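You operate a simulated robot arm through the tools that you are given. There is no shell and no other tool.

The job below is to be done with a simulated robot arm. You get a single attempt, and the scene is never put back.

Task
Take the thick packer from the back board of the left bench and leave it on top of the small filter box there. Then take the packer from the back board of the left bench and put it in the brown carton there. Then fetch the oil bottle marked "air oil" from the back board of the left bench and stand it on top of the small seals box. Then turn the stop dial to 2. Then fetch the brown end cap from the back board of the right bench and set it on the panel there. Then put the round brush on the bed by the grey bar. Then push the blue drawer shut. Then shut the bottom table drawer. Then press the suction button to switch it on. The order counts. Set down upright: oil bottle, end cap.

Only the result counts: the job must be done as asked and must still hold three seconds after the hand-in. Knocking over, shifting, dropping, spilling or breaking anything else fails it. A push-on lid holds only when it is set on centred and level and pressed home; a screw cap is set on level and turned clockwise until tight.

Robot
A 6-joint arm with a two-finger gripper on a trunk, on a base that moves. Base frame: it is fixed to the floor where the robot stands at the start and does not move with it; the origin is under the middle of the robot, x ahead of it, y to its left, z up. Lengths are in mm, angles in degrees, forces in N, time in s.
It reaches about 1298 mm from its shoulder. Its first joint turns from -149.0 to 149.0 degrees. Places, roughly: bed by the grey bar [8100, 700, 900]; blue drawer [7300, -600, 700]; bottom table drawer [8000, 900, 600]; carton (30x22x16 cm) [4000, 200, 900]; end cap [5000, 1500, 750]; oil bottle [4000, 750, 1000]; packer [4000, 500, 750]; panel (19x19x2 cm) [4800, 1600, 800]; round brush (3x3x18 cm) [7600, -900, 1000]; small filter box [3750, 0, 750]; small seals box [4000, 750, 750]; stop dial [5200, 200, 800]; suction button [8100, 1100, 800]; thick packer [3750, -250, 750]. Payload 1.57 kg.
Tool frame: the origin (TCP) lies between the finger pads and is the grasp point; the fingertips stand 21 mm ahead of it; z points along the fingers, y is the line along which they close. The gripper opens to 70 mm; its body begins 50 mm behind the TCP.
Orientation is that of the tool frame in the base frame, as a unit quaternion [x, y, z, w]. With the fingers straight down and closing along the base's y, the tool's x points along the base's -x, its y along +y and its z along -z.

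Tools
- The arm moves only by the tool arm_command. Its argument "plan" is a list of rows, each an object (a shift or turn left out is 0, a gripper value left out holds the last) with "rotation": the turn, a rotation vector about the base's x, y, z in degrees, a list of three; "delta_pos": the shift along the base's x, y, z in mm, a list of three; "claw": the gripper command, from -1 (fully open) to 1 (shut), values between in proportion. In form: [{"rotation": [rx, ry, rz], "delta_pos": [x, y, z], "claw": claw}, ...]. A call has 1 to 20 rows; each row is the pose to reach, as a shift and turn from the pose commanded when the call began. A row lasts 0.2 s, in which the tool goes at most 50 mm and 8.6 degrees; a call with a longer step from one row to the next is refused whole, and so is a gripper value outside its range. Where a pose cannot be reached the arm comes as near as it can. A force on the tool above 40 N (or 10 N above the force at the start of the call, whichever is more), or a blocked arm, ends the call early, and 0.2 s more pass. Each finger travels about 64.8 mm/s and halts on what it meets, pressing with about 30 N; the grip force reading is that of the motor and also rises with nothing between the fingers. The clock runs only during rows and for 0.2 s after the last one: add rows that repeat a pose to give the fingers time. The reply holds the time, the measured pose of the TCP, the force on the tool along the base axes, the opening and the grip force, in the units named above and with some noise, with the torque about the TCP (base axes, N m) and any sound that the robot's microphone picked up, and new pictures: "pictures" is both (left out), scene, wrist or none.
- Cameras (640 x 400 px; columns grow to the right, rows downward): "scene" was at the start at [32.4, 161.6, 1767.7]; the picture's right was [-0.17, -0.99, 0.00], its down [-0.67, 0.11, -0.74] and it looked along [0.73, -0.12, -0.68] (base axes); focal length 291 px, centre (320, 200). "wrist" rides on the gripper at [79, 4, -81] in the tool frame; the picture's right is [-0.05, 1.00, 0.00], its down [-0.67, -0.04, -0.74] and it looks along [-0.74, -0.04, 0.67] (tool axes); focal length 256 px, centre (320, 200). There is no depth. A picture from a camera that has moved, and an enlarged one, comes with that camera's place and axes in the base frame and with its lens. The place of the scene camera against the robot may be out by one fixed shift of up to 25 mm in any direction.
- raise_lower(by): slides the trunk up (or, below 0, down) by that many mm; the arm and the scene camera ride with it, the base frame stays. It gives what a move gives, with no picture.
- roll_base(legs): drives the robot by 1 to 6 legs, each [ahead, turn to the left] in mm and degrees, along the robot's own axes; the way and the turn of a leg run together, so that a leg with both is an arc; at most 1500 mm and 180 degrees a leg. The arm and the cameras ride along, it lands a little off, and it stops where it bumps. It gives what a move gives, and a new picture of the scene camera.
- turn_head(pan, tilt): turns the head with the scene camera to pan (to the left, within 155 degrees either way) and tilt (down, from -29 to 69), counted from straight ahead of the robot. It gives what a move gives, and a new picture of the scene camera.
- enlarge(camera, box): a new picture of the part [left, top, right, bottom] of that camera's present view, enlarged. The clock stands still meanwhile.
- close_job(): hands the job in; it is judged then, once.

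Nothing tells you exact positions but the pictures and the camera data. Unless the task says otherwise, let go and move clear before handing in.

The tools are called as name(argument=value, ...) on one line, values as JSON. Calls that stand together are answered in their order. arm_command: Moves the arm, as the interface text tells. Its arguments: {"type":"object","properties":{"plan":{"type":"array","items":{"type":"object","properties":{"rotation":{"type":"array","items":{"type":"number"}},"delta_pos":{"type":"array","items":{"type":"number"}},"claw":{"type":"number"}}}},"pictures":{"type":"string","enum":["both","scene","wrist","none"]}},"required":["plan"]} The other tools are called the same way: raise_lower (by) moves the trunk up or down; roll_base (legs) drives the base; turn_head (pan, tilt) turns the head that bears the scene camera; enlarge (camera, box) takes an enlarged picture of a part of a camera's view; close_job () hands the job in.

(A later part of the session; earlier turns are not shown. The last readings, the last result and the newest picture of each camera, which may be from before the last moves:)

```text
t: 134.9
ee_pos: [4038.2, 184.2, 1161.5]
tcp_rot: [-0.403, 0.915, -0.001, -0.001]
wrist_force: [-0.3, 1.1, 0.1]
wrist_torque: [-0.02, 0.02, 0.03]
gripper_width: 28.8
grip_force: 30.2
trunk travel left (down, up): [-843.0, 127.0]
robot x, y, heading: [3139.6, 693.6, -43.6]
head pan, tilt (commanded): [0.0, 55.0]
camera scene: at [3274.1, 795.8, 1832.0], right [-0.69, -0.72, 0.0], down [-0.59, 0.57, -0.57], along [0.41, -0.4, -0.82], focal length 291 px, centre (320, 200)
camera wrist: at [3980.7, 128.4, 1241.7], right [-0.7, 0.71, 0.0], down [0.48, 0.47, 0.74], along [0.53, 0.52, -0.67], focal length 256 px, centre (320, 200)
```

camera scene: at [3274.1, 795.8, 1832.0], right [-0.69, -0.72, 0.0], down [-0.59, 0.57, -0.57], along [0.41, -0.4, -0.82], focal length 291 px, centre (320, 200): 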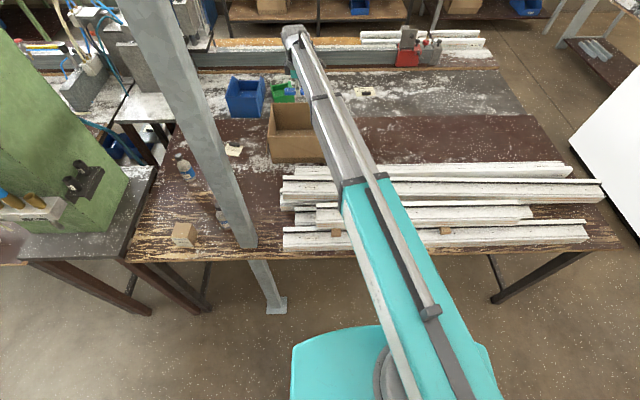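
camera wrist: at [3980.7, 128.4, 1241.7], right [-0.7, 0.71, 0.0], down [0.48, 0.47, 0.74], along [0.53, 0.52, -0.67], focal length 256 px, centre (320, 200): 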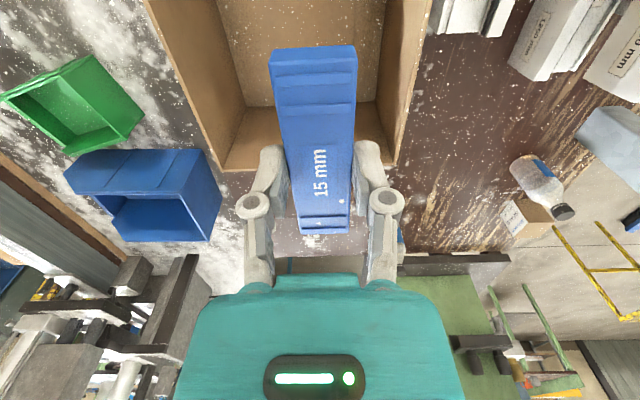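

The carton is centred at about (4040, 157). I'll centre the tool and lower into it in stages.

arm_command(plan=[{"delta_pos": [2, -28, 0]}, {"delta_pos": [2, -28, 0]}], pictures="none")

raise_lower(by=-236)

arm_command(plan=[{"delta_pos": [0, 0, 0]}], pictures="both")

enlarge(camera="scene", box=[240, 20, 400, 120])

```text
t: 135.6
ee_pos: [4039.3, 155.7, 1161.6]
tcp_rot: [-0.404, 0.915, 0.0, 0.0]
wrist_force: [-0.6, -0.2, -0.3]
wrist_torque: [0.02, -0.01, 0.01]
gripper_width: 28.8
grip_force: 30.0
trunk travel left (down, up): [-843.0, 127.0]
robot x, y, heading: [3139.2, 694.3, -43.5]
head pan, tilt (commanded): [0.0, 55.0]
```

```text
t: 138.0
ee_pos: [4040.4, 156.7, 925.2]
tcp_rot: [-0.403, 0.915, -0.001, 0.001]
wrist_force: [0.5, -0.7, 0.5]
wrist_torque: [-0.02, -0.03, -0.02]
gripper_width: 28.7
grip_force: 29.5
trunk travel left (down, up): [-607.0, 363.0]
robot x, y, heading: [3141.7, 690.3, -44.0]
head pan, tilt (commanded): [0.0, 55.0]
```

```text
t: 138.4
ee_pos: [4039.5, 155.9, 924.7]
tcp_rot: [-0.403, 0.915, 0.0, -0.001]
wrist_force: [0.7, 0.5, -0.4]
wrist_torque: [0.01, 0.04, -0.01]
gripper_width: 28.6
grip_force: 29.8
trunk travel left (down, up): [-607.0, 363.0]
robot x, y, heading: [3142.0, 695.7, -43.5]
head pan, tilt (commanded): [0.0, 55.0]
camera scene: at [3274.1, 795.9, 1596.0], right [-0.69, -0.72, 0.0], down [-0.59, 0.57, -0.57], along [0.41, -0.4, -0.82], focal length 291 px, centre (320, 200)
camera wrist: at [3982.2, 99.4, 1005.7], right [-0.7, 0.71, 0.0], down [0.48, 0.47, 0.74], along [0.53, 0.52, -0.67], focal length 256 px, centre (320, 200)
```

scene: 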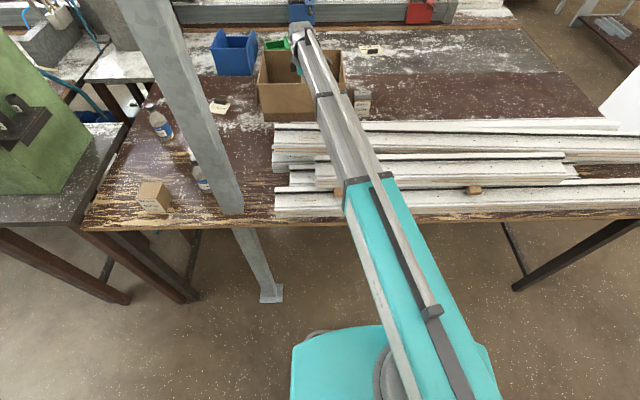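
wrist: 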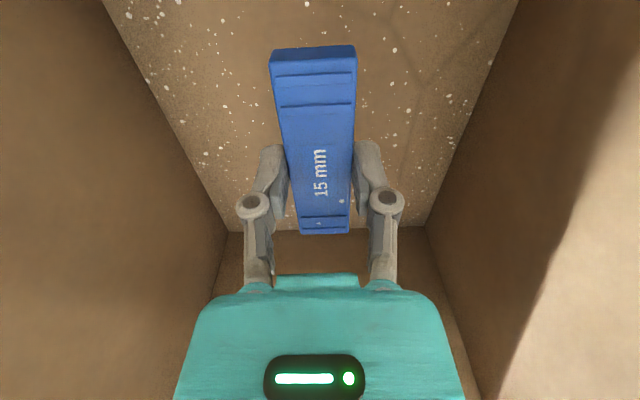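

```text
4.00 times, centred on (320, 70) of scene
camera zoom: at [3274.1, 795.9, 1596.0], right [-0.69, -0.72, 0.0], down [-0.59, 0.57, -0.57], along [0.41, -0.4, -0.82], focal length 1164 px, centre (320, 720)
```

zoom: 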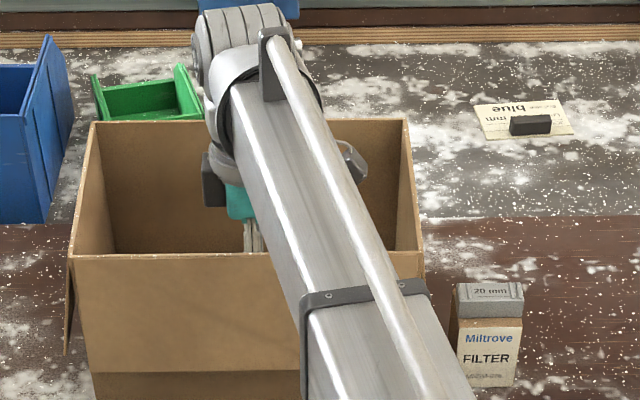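

The packer is inside the carton, and the filter-box stack to the right is intact. By my estimate the arm beam clears the rim by about 30 mm, so I'll lower gently to the carton floor.

raise_lower(by=-40)

arm_command(plan=[{"delta_pos": [0, 0, 0]}], pictures="both")

enlarge(camera="scene", box=[240, 0, 400, 100])

```text
t: 139.2
ee_pos: [4039.0, 156.4, 884.9]
tcp_rot: [-0.403, 0.915, -0.001, -0.001]
wrist_force: [-0.2, -1.1, -0.5]
wrist_torque: [-0.03, 0.0, -0.02]
gripper_width: 28.8
grip_force: 30.2
trunk travel left (down, up): [-567.0, 403.0]
robot x, y, heading: [3141.6, 690.5, -43.7]
head pan, tilt (commanded): [0.0, 55.0]
```

```text
t: 139.7
ee_pos: [4039.7, 156.3, 885.1]
tcp_rot: [-0.402, 0.915, 0.0, -0.001]
wrist_force: [-0.5, -0.3, -0.8]
wrist_torque: [0.0, 0.01, -0.01]
gripper_width: 28.8
grip_force: 30.0
trunk travel left (down, up): [-567.0, 403.0]
robot x, y, heading: [3144.2, 689.4, -43.8]
head pan, tilt (commanded): [0.0, 55.0]
camera scene: at [3274.2, 795.8, 1556.0], right [-0.69, -0.72, 0.0], down [-0.59, 0.57, -0.57], along [0.41, -0.4, -0.82], focal length 291 px, centre (320, 200)
camera wrist: at [3982.1, 99.4, 965.6], right [-0.7, 0.71, 0.0], down [0.48, 0.47, 0.74], along [0.53, 0.52, -0.67], focal length 256 px, centre (320, 200)
```

scene: 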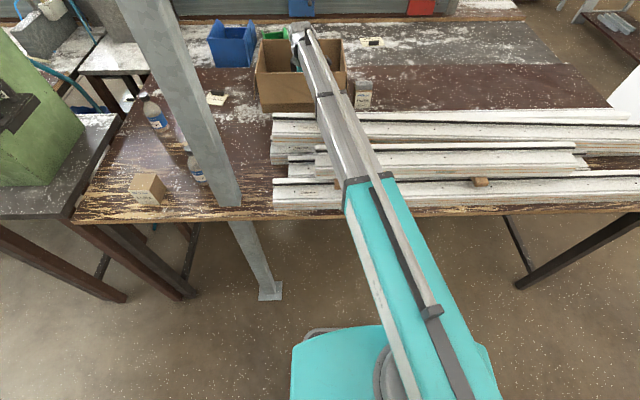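
wrist: 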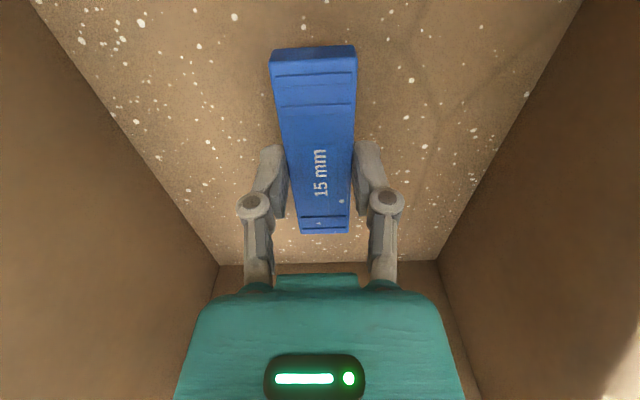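

```text
4.00 times, centred on (320, 50) of scene
camera zoom: at [3274.2, 795.8, 1556.0], right [-0.69, -0.72, 0.0], down [-0.59, 0.57, -0.57], along [0.41, -0.4, -0.82], focal length 1164 px, centre (320, 800)
```

zoom: 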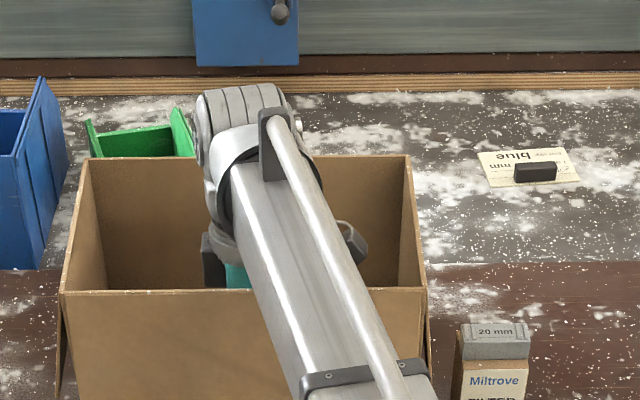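

Clearance still looks fine. I'll lower the final bit in small steps.

raise_lower(by=-12)

raise_lower(by=-4)

arm_command(plan=[{"delta_pos": [0, 0, 0]}], pictures="wrist")

```text
t: 140.2
ee_pos: [4038.0, 155.9, 872.8]
tcp_rot: [-0.403, 0.915, 0.0, 0.0]
wrist_force: [0.0, -0.6, 0.2]
wrist_torque: [-0.04, 0.02, 0.02]
gripper_width: 28.4
grip_force: 30.1
trunk travel left (down, up): [-555.0, 415.0]
robot x, y, heading: [3141.9, 694.0, -44.0]
head pan, tilt (commanded): [0.0, 55.0]
```

```text
t: 140.8
ee_pos: [4039.6, 156.3, 870.0]
tcp_rot: [-0.403, 0.915, -0.001, 0.0]
wrist_force: [0.8, -0.5, 0.0]
wrist_torque: [-0.02, 0.0, -0.03]
gripper_width: 28.6
grip_force: 30.5
trunk travel left (down, up): [-551.0, 419.0]
robot x, y, heading: [3142.8, 694.2, -43.6]
head pan, tilt (commanded): [0.0, 55.0]
```

```text
t: 141.2
ee_pos: [4039.4, 156.0, 869.9]
tcp_rot: [-0.402, 0.916, 0.0, 0.0]
wrist_force: [-0.5, -0.7, -0.8]
wrist_torque: [-0.02, 0.03, 0.03]
gripper_width: 28.9
grip_force: 29.9
trunk travel left (down, up): [-551.0, 419.0]
robot x, y, heading: [3143.2, 688.6, -43.5]
head pan, tilt (commanded): [0.0, 55.0]
camera wrist: at [3982.1, 99.4, 949.6], right [-0.7, 0.71, 0.0], down [0.48, 0.47, 0.74], along [0.53, 0.52, -0.67], focal length 256 px, centre (320, 200)
```

wrist: 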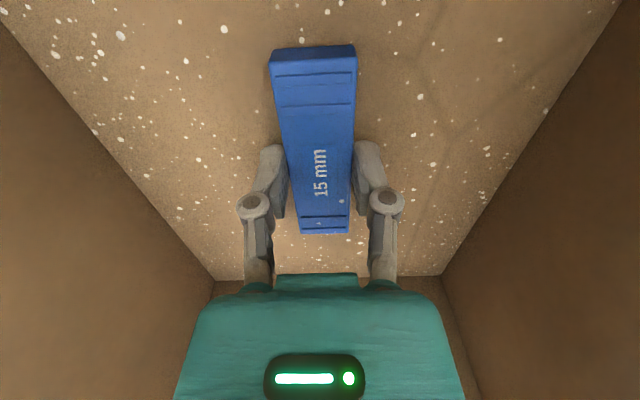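

raise_lower(by=-3)

arm_command(plan=[{"claw": 0.1}, {"claw": -0.1}, {"claw": -0.3}, {"claw": -0.3}], pictures="wrist")

```text
t: 141.7
ee_pos: [4040.1, 156.3, 866.4]
tcp_rot: [-0.402, 0.916, 0.0, 0.0]
wrist_force: [0.6, -0.3, 2.8]
wrist_torque: [0.1, -0.08, -0.04]
gripper_width: 28.5
grip_force: 30.5
trunk travel left (down, up): [-548.0, 422.0]
robot x, y, heading: [3138.1, 694.5, -43.7]
head pan, tilt (commanded): [0.0, 55.0]
```

```text
t: 142.7
ee_pos: [4040.2, 155.6, 865.9]
tcp_rot: [-0.403, 0.915, 0.0, -0.001]
wrist_force: [-0.1, -0.2, -0.8]
wrist_torque: [0.03, 0.01, 0.01]
gripper_width: 45.4
grip_force: 0.1
trunk travel left (down, up): [-548.0, 422.0]
robot x, y, heading: [3142.5, 694.8, -43.7]
head pan, tilt (commanded): [0.0, 55.0]
camera wrist: at [3982.1, 99.4, 946.7], right [-0.7, 0.71, 0.0], down [0.48, 0.47, 0.74], along [0.53, 0.52, -0.67], focal length 256 px, centre (320, 200)
```

wrist: 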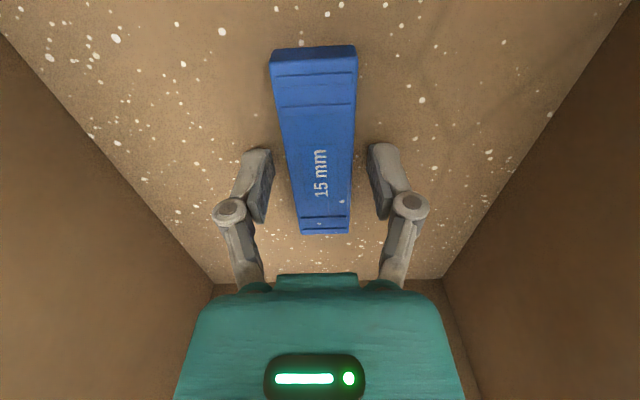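

The packer rests on the carton floor. I'll raise, retract, and drive back to the left of the pillar for the oil bottle.

raise_lower(by=300)

arm_command(plan=[{"delta_pos": [-45, 12, 0], "rotation": [0, 0, -8.4], "claw": -1}, {"delta_pos": [-90, 24, 0], "rotation": [0, 0, -16.8]}, {"delta_pos": [-135, 35, 0], "rotation": [0, 0, -25.2]}, {"delta_pos": [-180, 47, 0], "rotation": [0, 0, -33.6]}, {"delta_pos": [-225, 58, 0], "rotation": [0, 0, -42]}, {"delta_pos": [-270, 70, 0], "rotation": [0, 0, -50.4]}, {"delta_pos": [-315, 82, 0], "rotation": [0, 0, -58.8]}, {"delta_pos": [-360, 93, 0], "rotation": [0, 0, -67.2]}, {"delta_pos": [-405, 110, 0], "rotation": [0, 0, -75.6]}, {"delta_pos": [-450, 130, 0], "rotation": [0, 0, -84]}, {"delta_pos": [-490, 150, 0], "rotation": [0, 0, -91.9]}, {"delta_pos": [-490, 150, 0], "rotation": [0, 0, -91.9]}], pictures="scene")

enlarge(camera="scene", box=[240, 80, 400, 180])

```text
t: 145.7
ee_pos: [4040.3, 156.1, 1166.6]
tcp_rot: [-0.402, 0.915, 0.0, 0.0]
wrist_force: [-1.3, -0.4, -0.7]
wrist_torque: [0.03, -0.03, -0.01]
gripper_width: 45.3
grip_force: 0.1
trunk travel left (down, up): [-848.0, 122.0]
robot x, y, heading: [3140.8, 693.6, -43.9]
head pan, tilt (commanded): [0.0, 55.0]
```

```text
t: 148.3
ee_pos: [3552.9, 306.1, 1165.5]
tcp_rot: [0.378, 0.926, 0.0, -0.001]
wrist_force: [0.4, 0.1, -0.4]
wrist_torque: [0.01, -0.01, 0.01]
gripper_width: 70.3
grip_force: 0.1
trunk travel left (down, up): [-848.0, 122.0]
robot x, y, heading: [3145.2, 691.8, -43.9]
head pan, tilt (commanded): [0.0, 55.0]
camera scene: at [3274.2, 795.8, 1837.0], right [-0.69, -0.72, 0.0], down [-0.59, 0.57, -0.57], along [0.41, -0.4, -0.82], focal length 291 px, centre (320, 200)
```

scene: 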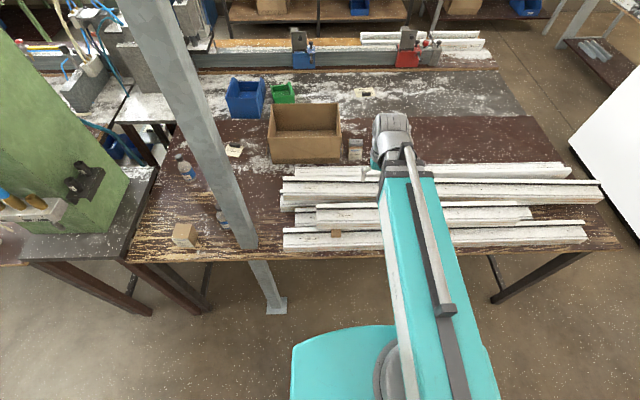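

```text
4.00 times, centred on (320, 130) of scene
camera zoom: at [3274.2, 795.8, 1837.0], right [-0.69, -0.72, 0.0], down [-0.59, 0.57, -0.57], along [0.41, -0.4, -0.82], focal length 1164 px, centre (320, 480)
```

zoom: 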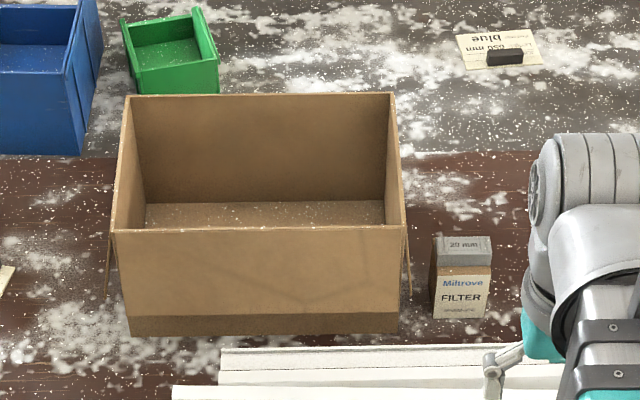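

The carton and filter stack are undisturbed. Driving back to the position left of the pillar.

roll_base(legs=[[-240, 0], [0, 91], [700, 0], [0, -91], [150, 0]])

arm_command(plan=[{"delta_pos": [0, 0, 0]}], pictures="wrist")

```text
t: 167.4
ee_pos: [3955.4, 902.0, 1165.8]
tcp_rot: [0.385, 0.923, 0.001, -0.001]
wrist_force: [0.5, -0.5, -0.9]
wrist_torque: [0.01, 0.08, 0.0]
gripper_width: 70.1
grip_force: 0.2
trunk travel left (down, up): [-848.0, 122.0]
robot x, y, heading: [3552.5, 1294.8, -45.2]
head pan, tilt (commanded): [0.0, 55.0]
camera scene: at [3688.5, 1395.7, 1837.0], right [-0.7, -0.71, 0.0], down [-0.58, 0.58, -0.57], along [0.41, -0.4, -0.82], focal length 291 px, centre (320, 200)
```

scene: 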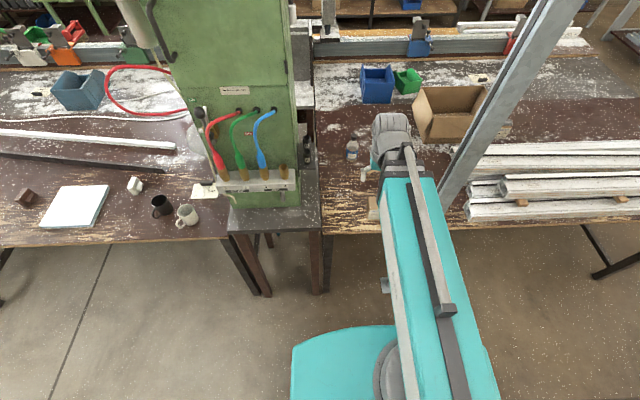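

```text
t: 167.8
ee_pos: [3955.7, 900.7, 1166.5]
tcp_rot: [0.386, 0.923, 0.001, -0.001]
wrist_force: [-0.8, -0.2, -0.5]
wrist_torque: [0.01, 0.03, -0.01]
gripper_width: 70.2
grip_force: 0.0
trunk travel left (down, up): [-848.0, 122.0]
robot x, y, heading: [3550.9, 1295.8, -44.8]
head pan, tilt (commanded): [0.0, 55.0]
camera wrist: at [3901.3, 960.2, 1246.6], right [0.75, 0.66, 0.0], down [0.44, -0.5, 0.74], along [0.49, -0.56, -0.67], focal length 256 px, centre (320, 200)
```

wrist: 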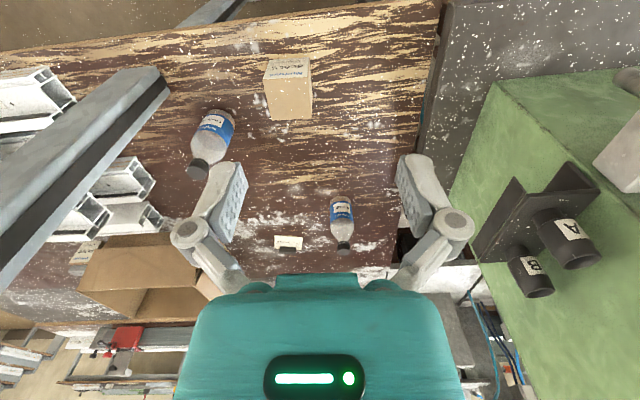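

I'll move the tool toward the AIR OIL bottle to localize it and the SEALS box precisely.

arm_command(plan=[{"delta_pos": [37, -30, 0]}, {"delta_pos": [74, -60, 0]}, {"delta_pos": [111, -90, 0]}, {"delta_pos": [148, -120, 0]}, {"delta_pos": [185, -150, 0]}, {"delta_pos": [215, -175, 0]}, {"delta_pos": [215, -175, 0]}], pictures="wrist")

enlarge(camera="wrist", box=[260, 20, 420, 120])

```text
t: 169.4
ee_pos: [4170.7, 728.7, 1166.6]
tcp_rot: [0.386, 0.923, 0.001, -0.001]
wrist_force: [-0.3, 0.6, -0.6]
wrist_torque: [0.04, -0.01, 0.0]
gripper_width: 69.9
grip_force: 0.0
trunk travel left (down, up): [-848.0, 122.0]
robot x, y, heading: [3555.3, 1296.7, -44.6]
head pan, tilt (commanded): [0.0, 55.0]
camera wrist: at [4117.6, 787.6, 1247.0], right [0.75, 0.66, 0.0], down [0.44, -0.5, 0.74], along [0.49, -0.56, -0.67], focal length 256 px, centre (320, 200)
```

wrist: 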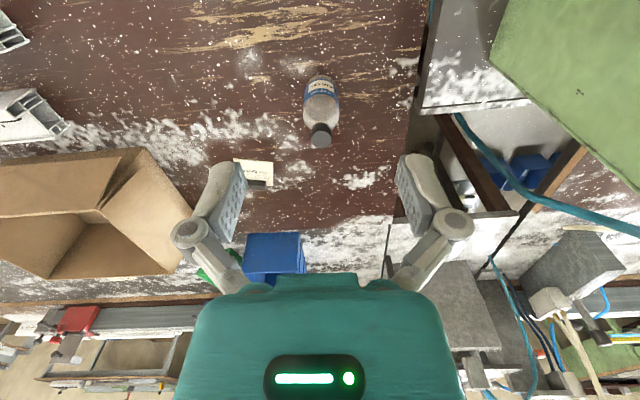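

```text
4.00 times, centred on (340, 70) of wrist
camera zoom: at [4117.6, 787.6, 1247.0], right [0.75, 0.66, 0.0], down [0.44, -0.5, 0.74], along [0.49, -0.56, -0.67], focal length 1024 px, centre (240, 720)
```

zoom: 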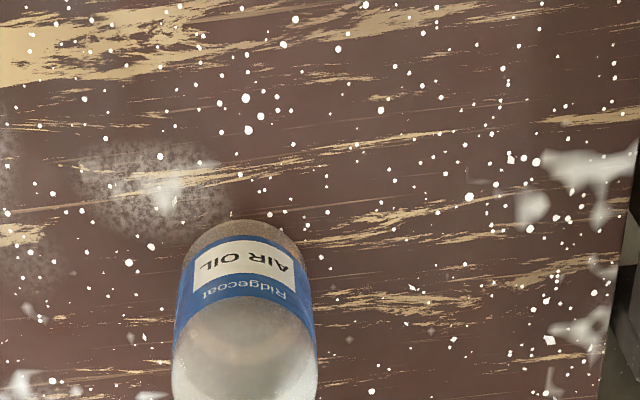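

The AIR OIL bottle is at about (4250, 644) with its cap around z 953–971. Before grasping it, I'll measure the SEALS box top precisely from above.

arm_command(plan=[{"delta_pos": [-41, 19, 0]}, {"delta_pos": [-82, 38, 0]}, {"delta_pos": [-123, 57, 0]}, {"delta_pos": [-164, 76, 0]}, {"delta_pos": [-200, 95, 0]}, {"delta_pos": [-200, 95, 0]}], pictures="wrist")

enlarge(camera="wrist", box=[240, 0, 400, 100])

```text
t: 170.8
ee_pos: [3972.3, 823.4, 1167.5]
tcp_rot: [0.385, 0.923, 0.0, -0.001]
wrist_force: [0.1, 0.0, -0.2]
wrist_torque: [0.0, 0.0, -0.04]
gripper_width: 69.9
grip_force: 0.0
trunk travel left (down, up): [-848.0, 122.0]
robot x, y, heading: [3553.7, 1294.0, -44.9]
head pan, tilt (commanded): [0.0, 55.0]
camera wrist: at [3917.6, 882.4, 1246.7], right [0.75, 0.66, 0.0], down [0.44, -0.5, 0.74], along [0.49, -0.56, -0.67], focal length 256 px, centre (320, 200)
```

wrist: 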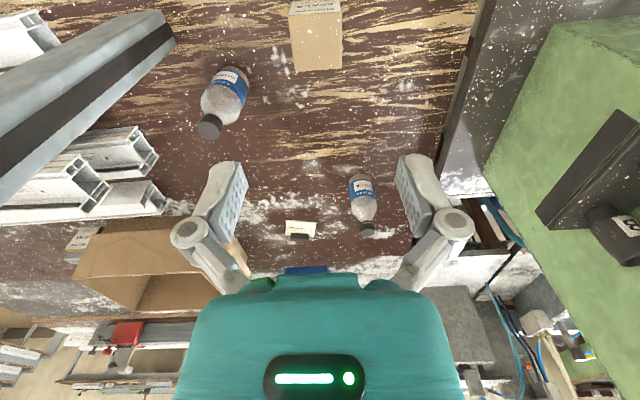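

```text
4.00 times, centred on (320, 50) of wrist
camera zoom: at [3917.6, 882.4, 1246.7], right [0.75, 0.66, 0.0], down [0.44, -0.5, 0.74], along [0.49, -0.56, -0.67], focal length 1024 px, centre (320, 800)
```

zoom: 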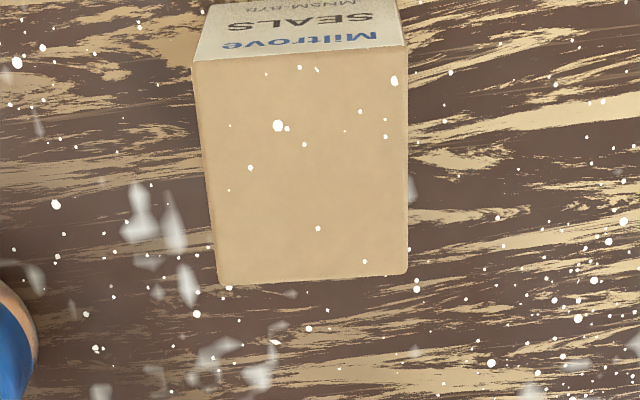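

The SEALS box top is 60×60 mm, centred at about (3982, 803) at z about 900. Now I'll move above the AIR OIL bottle.

arm_command(plan=[{"delta_pos": [40, -26, 0]}, {"delta_pos": [80, -52, 0]}, {"delta_pos": [120, -78, 0]}, {"delta_pos": [160, -103, 0]}, {"delta_pos": [200, -129, 0]}, {"delta_pos": [240, -155, 0]}, {"delta_pos": [277.7, -179.4, 0]}, {"delta_pos": [277.7, -179.4, 0]}], pictures="wrist")

enlarge(camera="wrist", box=[240, 0, 400, 100])

```text
t: 172.6
ee_pos: [4246.2, 643.4, 1167.2]
tcp_rot: [0.388, 0.922, 0.001, -0.001]
wrist_force: [0.8, -1.1, -0.5]
wrist_torque: [0.02, -0.01, 0.01]
gripper_width: 70.1
grip_force: 0.2
trunk travel left (down, up): [-848.0, 122.0]
robot x, y, heading: [3549.7, 1293.5, -44.7]
head pan, tilt (commanded): [0.0, 55.0]
camera wrist: at [4192.4, 702.4, 1247.0], right [0.75, 0.66, 0.0], down [0.44, -0.5, 0.74], along [0.49, -0.56, -0.67], focal length 256 px, centre (320, 200)
```

wrist: 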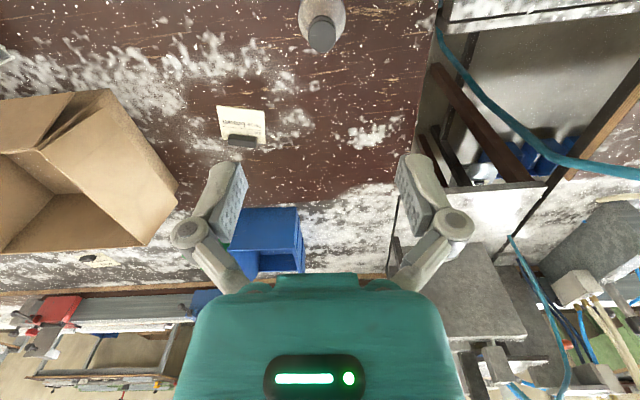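

```text
4.00 times, centred on (320, 50) of wrist
camera zoom: at [4192.4, 702.4, 1247.0], right [0.75, 0.66, 0.0], down [0.44, -0.5, 0.74], along [0.49, -0.56, -0.67], focal length 1024 px, centre (320, 800)
```

zoom: 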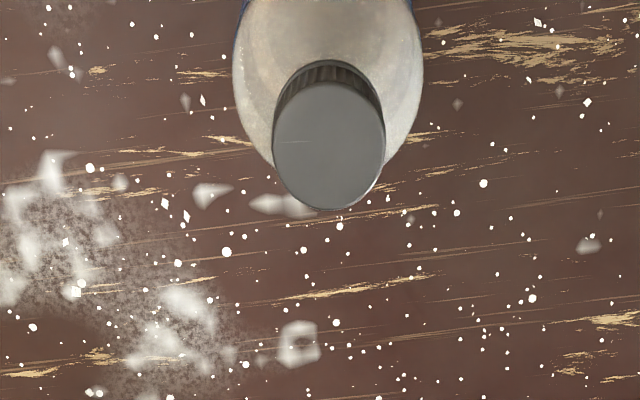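

raise_lower(by=-80)

arm_command(plan=[{"delta_pos": [0, 0, 0]}], pictures="wrist")

enlarge(camera="wrist", box=[240, 20, 400, 120])

```text
t: 173.8
ee_pos: [4246.3, 643.0, 1086.5]
tcp_rot: [0.385, 0.923, 0.0, 0.0]
wrist_force: [0.5, 0.4, -1.1]
wrist_torque: [-0.01, -0.02, 0.01]
gripper_width: 70.2
grip_force: 0.0
trunk travel left (down, up): [-768.0, 202.0]
robot x, y, heading: [3552.4, 1295.1, -44.8]
head pan, tilt (commanded): [0.0, 55.0]
```

```text
t: 174.2
ee_pos: [4246.9, 643.6, 1087.2]
tcp_rot: [0.386, 0.923, 0.001, -0.001]
wrist_force: [-0.3, -0.9, 0.3]
wrist_torque: [-0.01, 0.02, -0.03]
gripper_width: 69.9
grip_force: 0.1
trunk travel left (down, up): [-768.0, 202.0]
robot x, y, heading: [3553.9, 1297.4, -44.7]
head pan, tilt (commanded): [0.0, 55.0]
camera wrist: at [4192.5, 702.2, 1166.8], right [0.75, 0.66, 0.0], down [0.44, -0.5, 0.74], along [0.49, -0.56, -0.67], focal length 256 px, centre (320, 200)
```

wrist: 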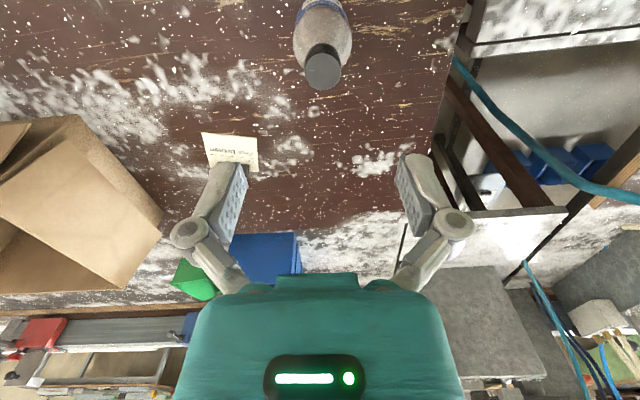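

```text
4.00 times, centred on (320, 70) of wrist
camera zoom: at [4192.5, 702.2, 1166.8], right [0.75, 0.66, 0.0], down [0.44, -0.5, 0.74], along [0.49, -0.56, -0.67], focal length 1024 px, centre (320, 720)
```

zoom: 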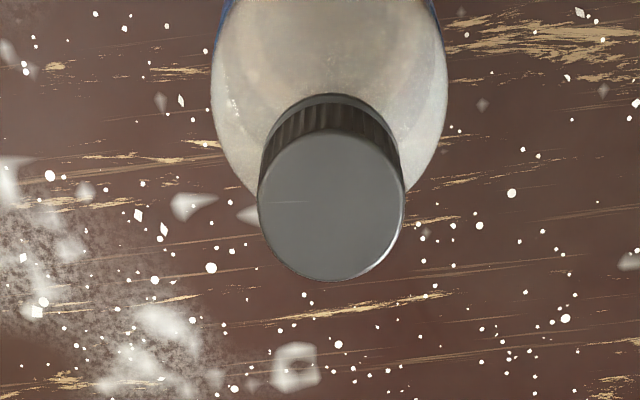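

The cap is about 26 mm across, spanning z 960–975, centred at about (4243, 648). I'll correct the position and descend so the fingertips just cover the cap.

arm_command(plan=[{"delta_pos": [-3.5, 4.6, 0]}, {"delta_pos": [-3.5, 4.6, 0]}], pictures="none")

raise_lower(by=-85)

arm_command(plan=[{"delta_pos": [0, 0, 0]}], pictures="both")

enlarge(camera="wrist", box=[200, 60, 440, 210])

```text
t: 174.8
ee_pos: [4243.1, 647.4, 1086.3]
tcp_rot: [0.386, 0.922, -0.001, -0.001]
wrist_force: [-0.4, -0.2, -0.9]
wrist_torque: [-0.01, -0.01, 0.0]
gripper_width: 70.2
grip_force: 0.1
trunk travel left (down, up): [-768.0, 202.0]
robot x, y, heading: [3551.2, 1297.8, -44.8]
head pan, tilt (commanded): [0.0, 55.0]
```

```text
t: 176.0
ee_pos: [4242.7, 647.6, 1002.0]
tcp_rot: [0.386, 0.923, 0.0, 0.0]
wrist_force: [0.3, 0.4, -0.3]
wrist_torque: [-0.05, -0.01, -0.02]
gripper_width: 69.8
grip_force: 0.1
trunk travel left (down, up): [-683.0, 287.0]
robot x, y, heading: [3549.5, 1296.0, -44.8]
head pan, tilt (commanded): [0.0, 55.0]
```

```text
t: 176.4
ee_pos: [4243.2, 647.9, 1002.0]
tcp_rot: [0.385, 0.923, 0.0, 0.0]
wrist_force: [0.4, 0.5, 0.2]
wrist_torque: [-0.03, 0.0, 0.0]
gripper_width: 70.0
grip_force: 0.1
trunk travel left (down, up): [-683.0, 287.0]
robot x, y, heading: [3549.5, 1299.0, -44.8]
head pan, tilt (commanded): [0.0, 55.0]
camera scene: at [3686.7, 1397.3, 1672.0], right [-0.7, -0.71, 0.0], down [-0.58, 0.58, -0.57], along [0.41, -0.4, -0.82], focal length 291 px, centre (320, 200)
camera wrist: at [4189.2, 706.0, 1081.8], right [0.75, 0.66, 0.0], down [0.44, -0.5, 0.74], along [0.49, -0.56, -0.67], focal length 256 px, centre (320, 200)
```

scene: 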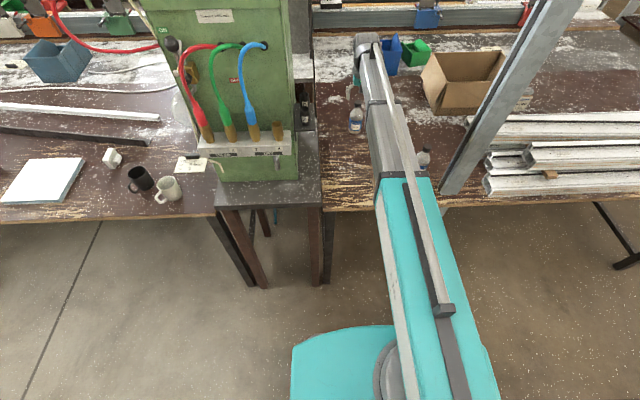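
wrist: 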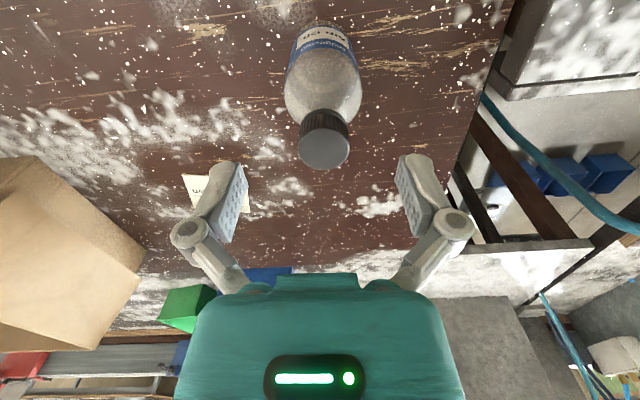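

```text
2.67 times, centred on (320, 135) of wrist
camera zoom: at [4189.2, 706.0, 1081.8], right [0.75, 0.66, 0.0], down [0.44, -0.5, 0.74], along [0.49, -0.56, -0.67], focal length 683 px, centre (320, 373)
```

zoom: 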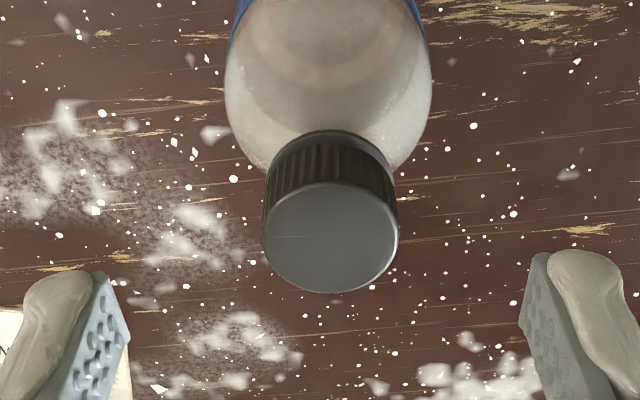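

arm_command(plan=[{"delta_pos": [1.5, 1.3, 0]}, {"delta_pos": [1.5, 1.3, 0]}], pictures="none")

raise_lower(by=-22)

arm_command(plan=[{"claw": -0.5}, {"claw": 0.0}, {"claw": 0.0}], pictures="wrist")

enlarge(camera="wrist", box=[200, 60, 440, 210])

```text
t: 177.0
ee_pos: [4244.9, 648.4, 1002.3]
tcp_rot: [0.386, 0.922, -0.001, -0.001]
wrist_force: [0.7, -0.6, 0.6]
wrist_torque: [0.01, 0.01, -0.04]
gripper_width: 70.0
grip_force: 0.0
trunk travel left (down, up): [-683.0, 287.0]
robot x, y, heading: [3557.6, 1292.4, -45.0]
head pan, tilt (commanded): [0.0, 55.0]
```

```text
t: 177.7
ee_pos: [4243.7, 649.0, 979.4]
tcp_rot: [0.386, 0.922, 0.0, 0.0]
wrist_force: [0.2, -0.1, 0.6]
wrist_torque: [-0.02, 0.04, 0.01]
gripper_width: 70.0
grip_force: 0.0
trunk travel left (down, up): [-661.0, 309.0]
robot x, y, heading: [3551.7, 1295.9, -44.6]
head pan, tilt (commanded): [0.0, 55.0]
```

```text
t: 178.5
ee_pos: [4243.7, 648.3, 979.7]
tcp_rot: [0.386, 0.922, 0.0, -0.002]
wrist_force: [-1.8, -0.3, -0.7]
wrist_torque: [0.01, 0.04, -0.03]
gripper_width: 34.9
grip_force: 0.0
trunk travel left (down, up): [-661.0, 309.0]
robot x, y, heading: [3554.1, 1294.9, -45.0]
head pan, tilt (commanded): [0.0, 55.0]
camera wrist: at [4190.7, 707.7, 1059.7], right [0.75, 0.66, 0.0], down [0.44, -0.5, 0.74], along [0.49, -0.56, -0.67], focal length 256 px, centre (320, 200)
```

wrist: 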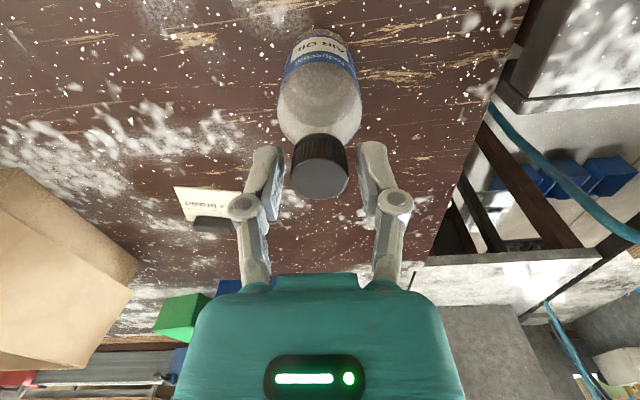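

```text
2.67 times, centred on (320, 135) of wrist
camera zoom: at [4190.7, 707.7, 1059.7], right [0.75, 0.66, 0.0], down [0.44, -0.5, 0.74], along [0.49, -0.56, -0.67], focal length 683 px, centre (320, 373)
```

zoom: 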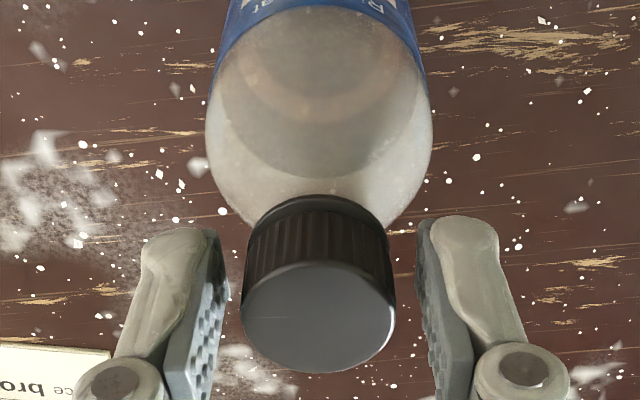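

The cap is between the pads. Closing to grip.

arm_command(plan=[{"claw": 0.15}, {"claw": 0.3}, {"claw": 0.6}, {"claw": 1}, {"claw": 1}, {"claw": 1}], pictures="wrist")

raise_lower(by=15)

arm_command(plan=[{"delta_pos": [0, 0, 0]}], pictures="both")

```text
t: 179.9
ee_pos: [4244.7, 648.9, 979.1]
tcp_rot: [0.386, 0.922, 0.001, -0.001]
wrist_force: [0.3, -0.5, 0.7]
wrist_torque: [-0.02, 0.03, -0.02]
gripper_width: 27.0
grip_force: 29.4
trunk travel left (down, up): [-661.0, 309.0]
robot x, y, heading: [3550.8, 1294.8, -44.5]
head pan, tilt (commanded): [0.0, 55.0]
camera wrist: at [4190.7, 707.7, 1059.7], right [0.75, 0.66, 0.0], down [0.44, -0.5, 0.74], along [0.49, -0.56, -0.67], focal length 256 px, centre (320, 200)
```

wrist: 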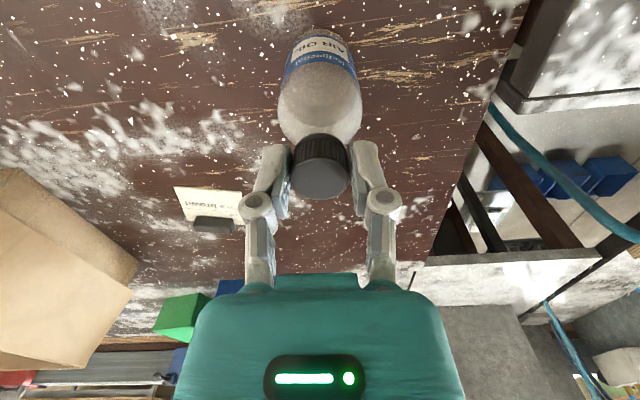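

```text
t: 180.5
ee_pos: [4244.5, 649.9, 994.4]
tcp_rot: [0.386, 0.923, 0.0, -0.001]
wrist_force: [0.0, 0.2, -1.5]
wrist_torque: [-0.01, -0.02, 0.03]
gripper_width: 27.1
grip_force: 29.9
trunk travel left (down, up): [-676.0, 294.0]
robot x, y, heading: [3552.1, 1295.1, -44.9]
head pan, tilt (commanded): [0.0, 55.0]
```

```text
t: 180.9
ee_pos: [4245.3, 649.0, 994.6]
tcp_rot: [0.386, 0.923, 0.0, 0.0]
wrist_force: [-0.7, -1.1, -1.1]
wrist_torque: [0.01, 0.01, -0.02]
gripper_width: 26.9
grip_force: 30.7
trunk travel left (down, up): [-676.0, 294.0]
robot x, y, heading: [3553.1, 1295.1, -45.0]
head pan, tilt (commanded): [0.0, 55.0]
camera scene: at [3686.8, 1397.2, 1665.0], right [-0.7, -0.71, 0.0], down [-0.58, 0.58, -0.57], along [0.41, -0.4, -0.82], focal length 291 px, centre (320, 200)
camera wrist: at [4190.8, 707.6, 1074.6], right [0.75, 0.66, 0.0], down [0.44, -0.5, 0.74], along [0.49, -0.56, -0.67], focal length 256 px, centre (320, 200)
```

scene: 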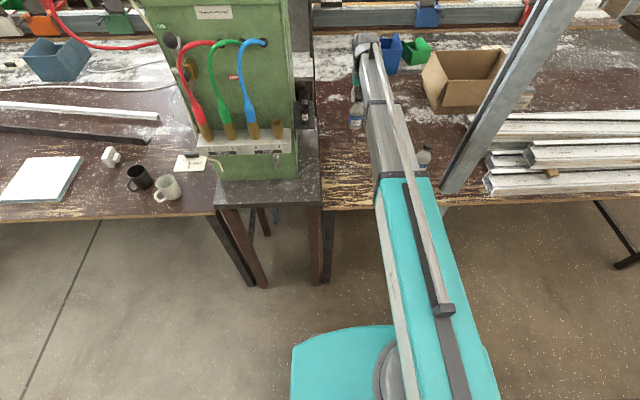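
wrist: 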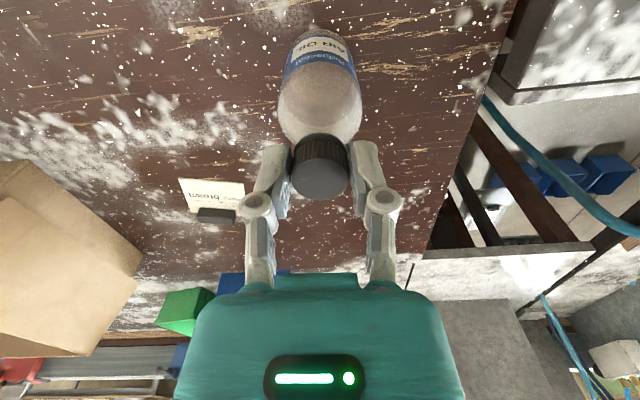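

The bottle is lifted cleanly. I'll raise it higher and carry it over the SEALS box.

raise_lower(by=95)

arm_command(plan=[{"delta_pos": [-35, 20, 0]}, {"delta_pos": [-70, 41, 0]}, {"delta_pos": [-105, 61, 0]}, {"delta_pos": [-140, 82, 0]}, {"delta_pos": [-175, 102, 0]}, {"delta_pos": [-210, 123, 0]}, {"delta_pos": [-240, 140, 0]}, {"delta_pos": [-262.5, 154, 0]}, {"delta_pos": [-262.5, 154, 0]}], pictures="both")

enlarge(camera="wrist", box=[240, 0, 400, 100])

enlarge(camera="scene", box=[320, 120, 448, 200])

```text
t: 182.2
ee_pos: [4245.2, 649.7, 1089.2]
tcp_rot: [0.386, 0.923, 0.001, -0.001]
wrist_force: [0.3, 0.1, -1.3]
wrist_torque: [-0.02, -0.02, -0.02]
gripper_width: 26.8
grip_force: 30.1
trunk travel left (down, up): [-771.0, 199.0]
robot x, y, heading: [3555.4, 1292.5, -44.6]
head pan, tilt (commanded): [0.0, 55.0]
```

```text
t: 184.2
ee_pos: [3981.1, 804.2, 1088.8]
tcp_rot: [0.386, 0.923, 0.001, -0.001]
wrist_force: [0.8, 0.2, -1.4]
wrist_torque: [-0.01, -0.02, -0.02]
gripper_width: 26.7
grip_force: 30.5
trunk travel left (down, up): [-771.0, 199.0]
robot x, y, heading: [3551.9, 1297.5, -44.9]
head pan, tilt (commanded): [0.0, 55.0]
camera scene: at [3686.6, 1397.2, 1760.0], right [-0.7, -0.71, 0.0], down [-0.58, 0.58, -0.57], along [0.41, -0.4, -0.82], focal length 291 px, centre (320, 200)
camera wrist: at [3927.7, 861.9, 1169.8], right [0.75, 0.66, 0.0], down [0.44, -0.5, 0.74], along [0.49, -0.56, -0.67], focal length 256 px, centre (320, 200)
```

scene: 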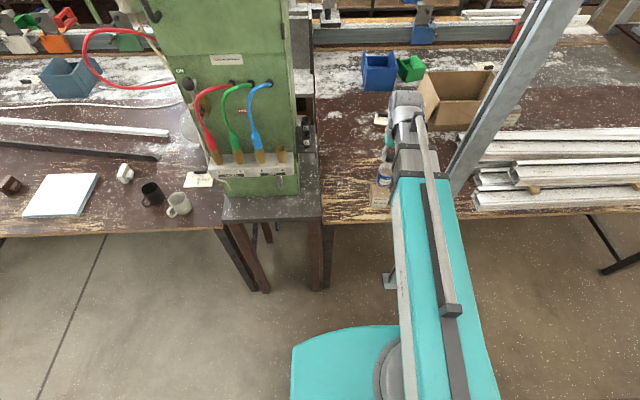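
wrist: 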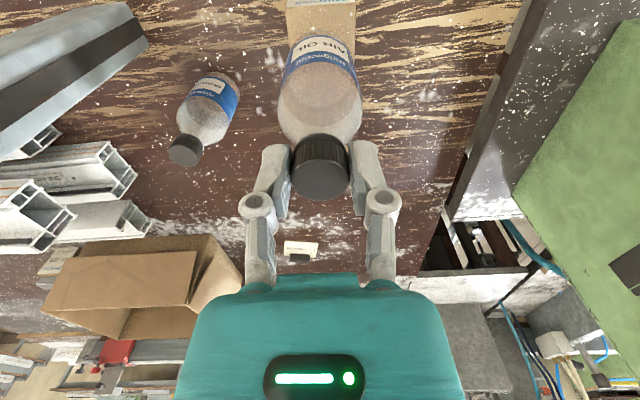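

```text
4.00 times, centred on (320, 50) of wrist
camera zoom: at [3927.7, 861.9, 1169.8], right [0.75, 0.66, 0.0], down [0.44, -0.5, 0.74], along [0.49, -0.56, -0.67], focal length 1024 px, centre (320, 800)
```

zoom: 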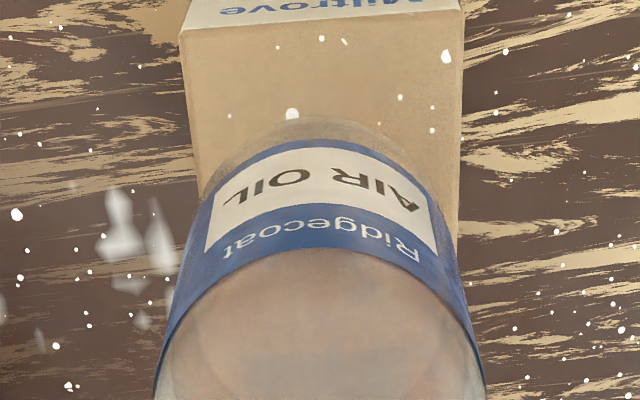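

```text
5.00 times, centred on (384, 160) of scene
camera zoom: at [3686.6, 1397.2, 1760.0], right [-0.7, -0.71, 0.0], down [-0.58, 0.58, -0.57], along [0.41, -0.4, -0.82], focal length 1455 px, centre (0, 400)
```

zoom: 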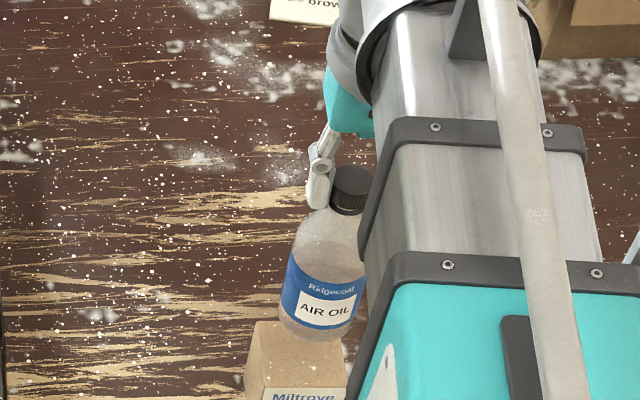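

The bottle hangs vertically and is centred over the SEALS box. I'll lower it in stages until it touches.

raise_lower(by=-38)

arm_command(plan=[{"delta_pos": [0.8, -0.8, 0]}, {"delta_pos": [0.8, -0.8, 0]}], pictures="both")

enlarge(camera="scene", box=[320, 120, 448, 200])

enlarge(camera="wrist", box=[240, 0, 400, 100])

```text
t: 185.0
ee_pos: [3981.8, 803.8, 1051.6]
tcp_rot: [0.386, 0.922, 0.0, -0.001]
wrist_force: [-0.1, 0.2, -0.7]
wrist_torque: [0.0, -0.01, 0.02]
gripper_width: 26.8
grip_force: 29.9
trunk travel left (down, up): [-733.0, 237.0]
robot x, y, heading: [3554.3, 1292.8, -44.9]
head pan, tilt (commanded): [0.0, 55.0]
```

```text
t: 185.6
ee_pos: [3982.7, 803.1, 1052.0]
tcp_rot: [0.386, 0.922, 0.001, 0.0]
wrist_force: [-0.1, 0.1, -1.7]
wrist_torque: [-0.02, 0.03, -0.02]
gripper_width: 26.6
grip_force: 30.7
trunk travel left (down, up): [-733.0, 237.0]
robot x, y, heading: [3552.7, 1298.2, -44.9]
head pan, tilt (commanded): [0.0, 55.0]
camera scene: at [3686.6, 1397.3, 1722.0], right [-0.7, -0.71, 0.0], down [-0.58, 0.58, -0.57], along [0.41, -0.4, -0.82], focal length 291 px, centre (320, 200)
camera wrist: at [3928.7, 861.2, 1131.8], right [0.75, 0.66, 0.0], down [0.44, -0.5, 0.74], along [0.49, -0.56, -0.67], focal length 256 px, centre (320, 200)
```

scene: 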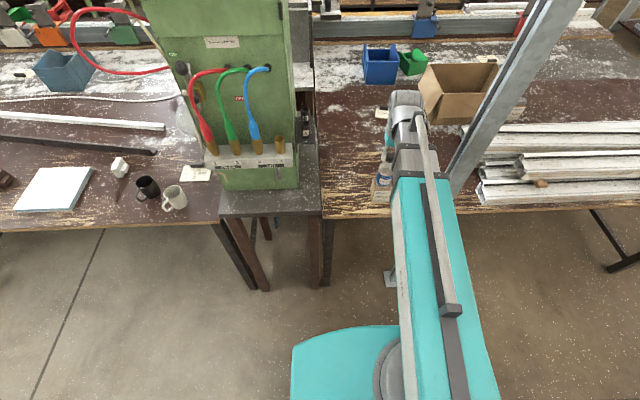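
wrist: 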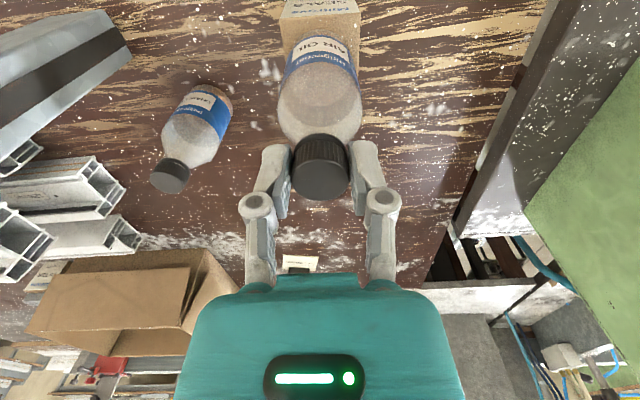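

```text
5.00 times, centred on (384, 160) of scene
camera zoom: at [3686.6, 1397.3, 1722.0], right [-0.7, -0.71, 0.0], down [-0.58, 0.58, -0.57], along [0.41, -0.4, -0.82], focal length 1455 px, centre (0, 400)
```

zoom: 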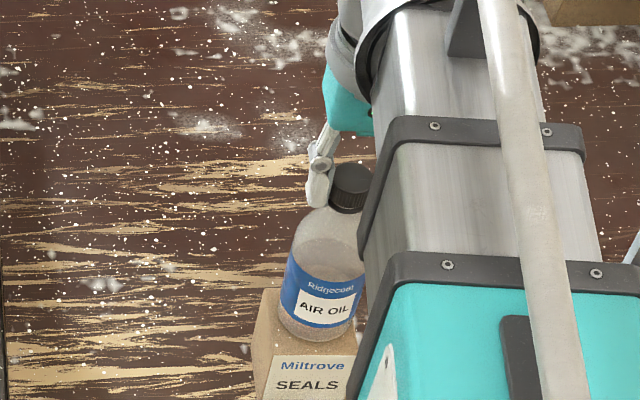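

```text
4.00 times, centred on (320, 50) of wrist
camera zoom: at [3928.7, 861.2, 1131.8], right [0.75, 0.66, 0.0], down [0.44, -0.5, 0.74], along [0.49, -0.56, -0.67], focal length 1024 px, centre (320, 800)
```

zoom: 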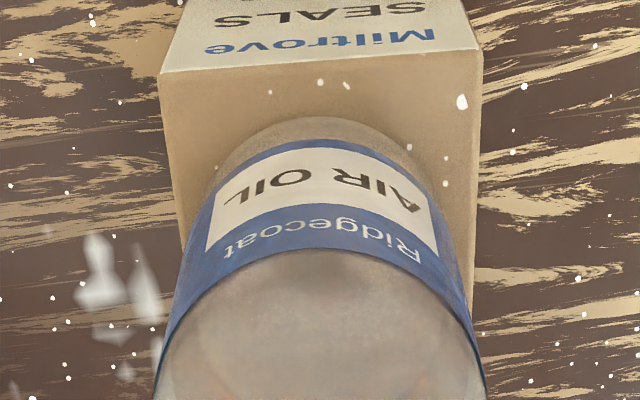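

raise_lower(by=-5)

raise_lower(by=-2)

raise_lower(by=-1.5)

```text
t: 186.2
ee_pos: [3982.0, 803.1, 1047.8]
tcp_rot: [0.386, 0.922, 0.0, 0.001]
wrist_force: [0.7, -2.1, 21.3]
wrist_torque: [-0.17, -0.16, 0.04]
gripper_width: 26.6
grip_force: 30.4
trunk travel left (down, up): [-728.0, 242.0]
robot x, y, heading: [3552.4, 1293.9, -44.8]
head pan, tilt (commanded): [0.0, 55.0]
```

```text
t: 186.7
ee_pos: [3980.9, 803.6, 1046.2]
tcp_rot: [0.386, 0.923, 0.0, 0.0]
wrist_force: [3.0, -1.6, 27.5]
wrist_torque: [-0.1, -0.06, 0.05]
gripper_width: 27.0
grip_force: 29.9
trunk travel left (down, up): [-726.0, 244.0]
robot x, y, heading: [3551.0, 1296.2, -44.6]
head pan, tilt (commanded): [0.0, 55.0]
```

```text
t: 187.2
ee_pos: [3981.0, 804.8, 1043.8]
tcp_rot: [0.386, 0.922, 0.0, 0.001]
wrist_force: [0.5, -1.7, 26.7]
wrist_torque: [-0.05, -0.02, 0.02]
gripper_width: 27.2
grip_force: 30.1
trunk travel left (down, up): [-724.0, 246.0]
robot x, y, heading: [3550.0, 1295.7, -44.9]
head pan, tilt (commanded): [0.0, 55.0]
```

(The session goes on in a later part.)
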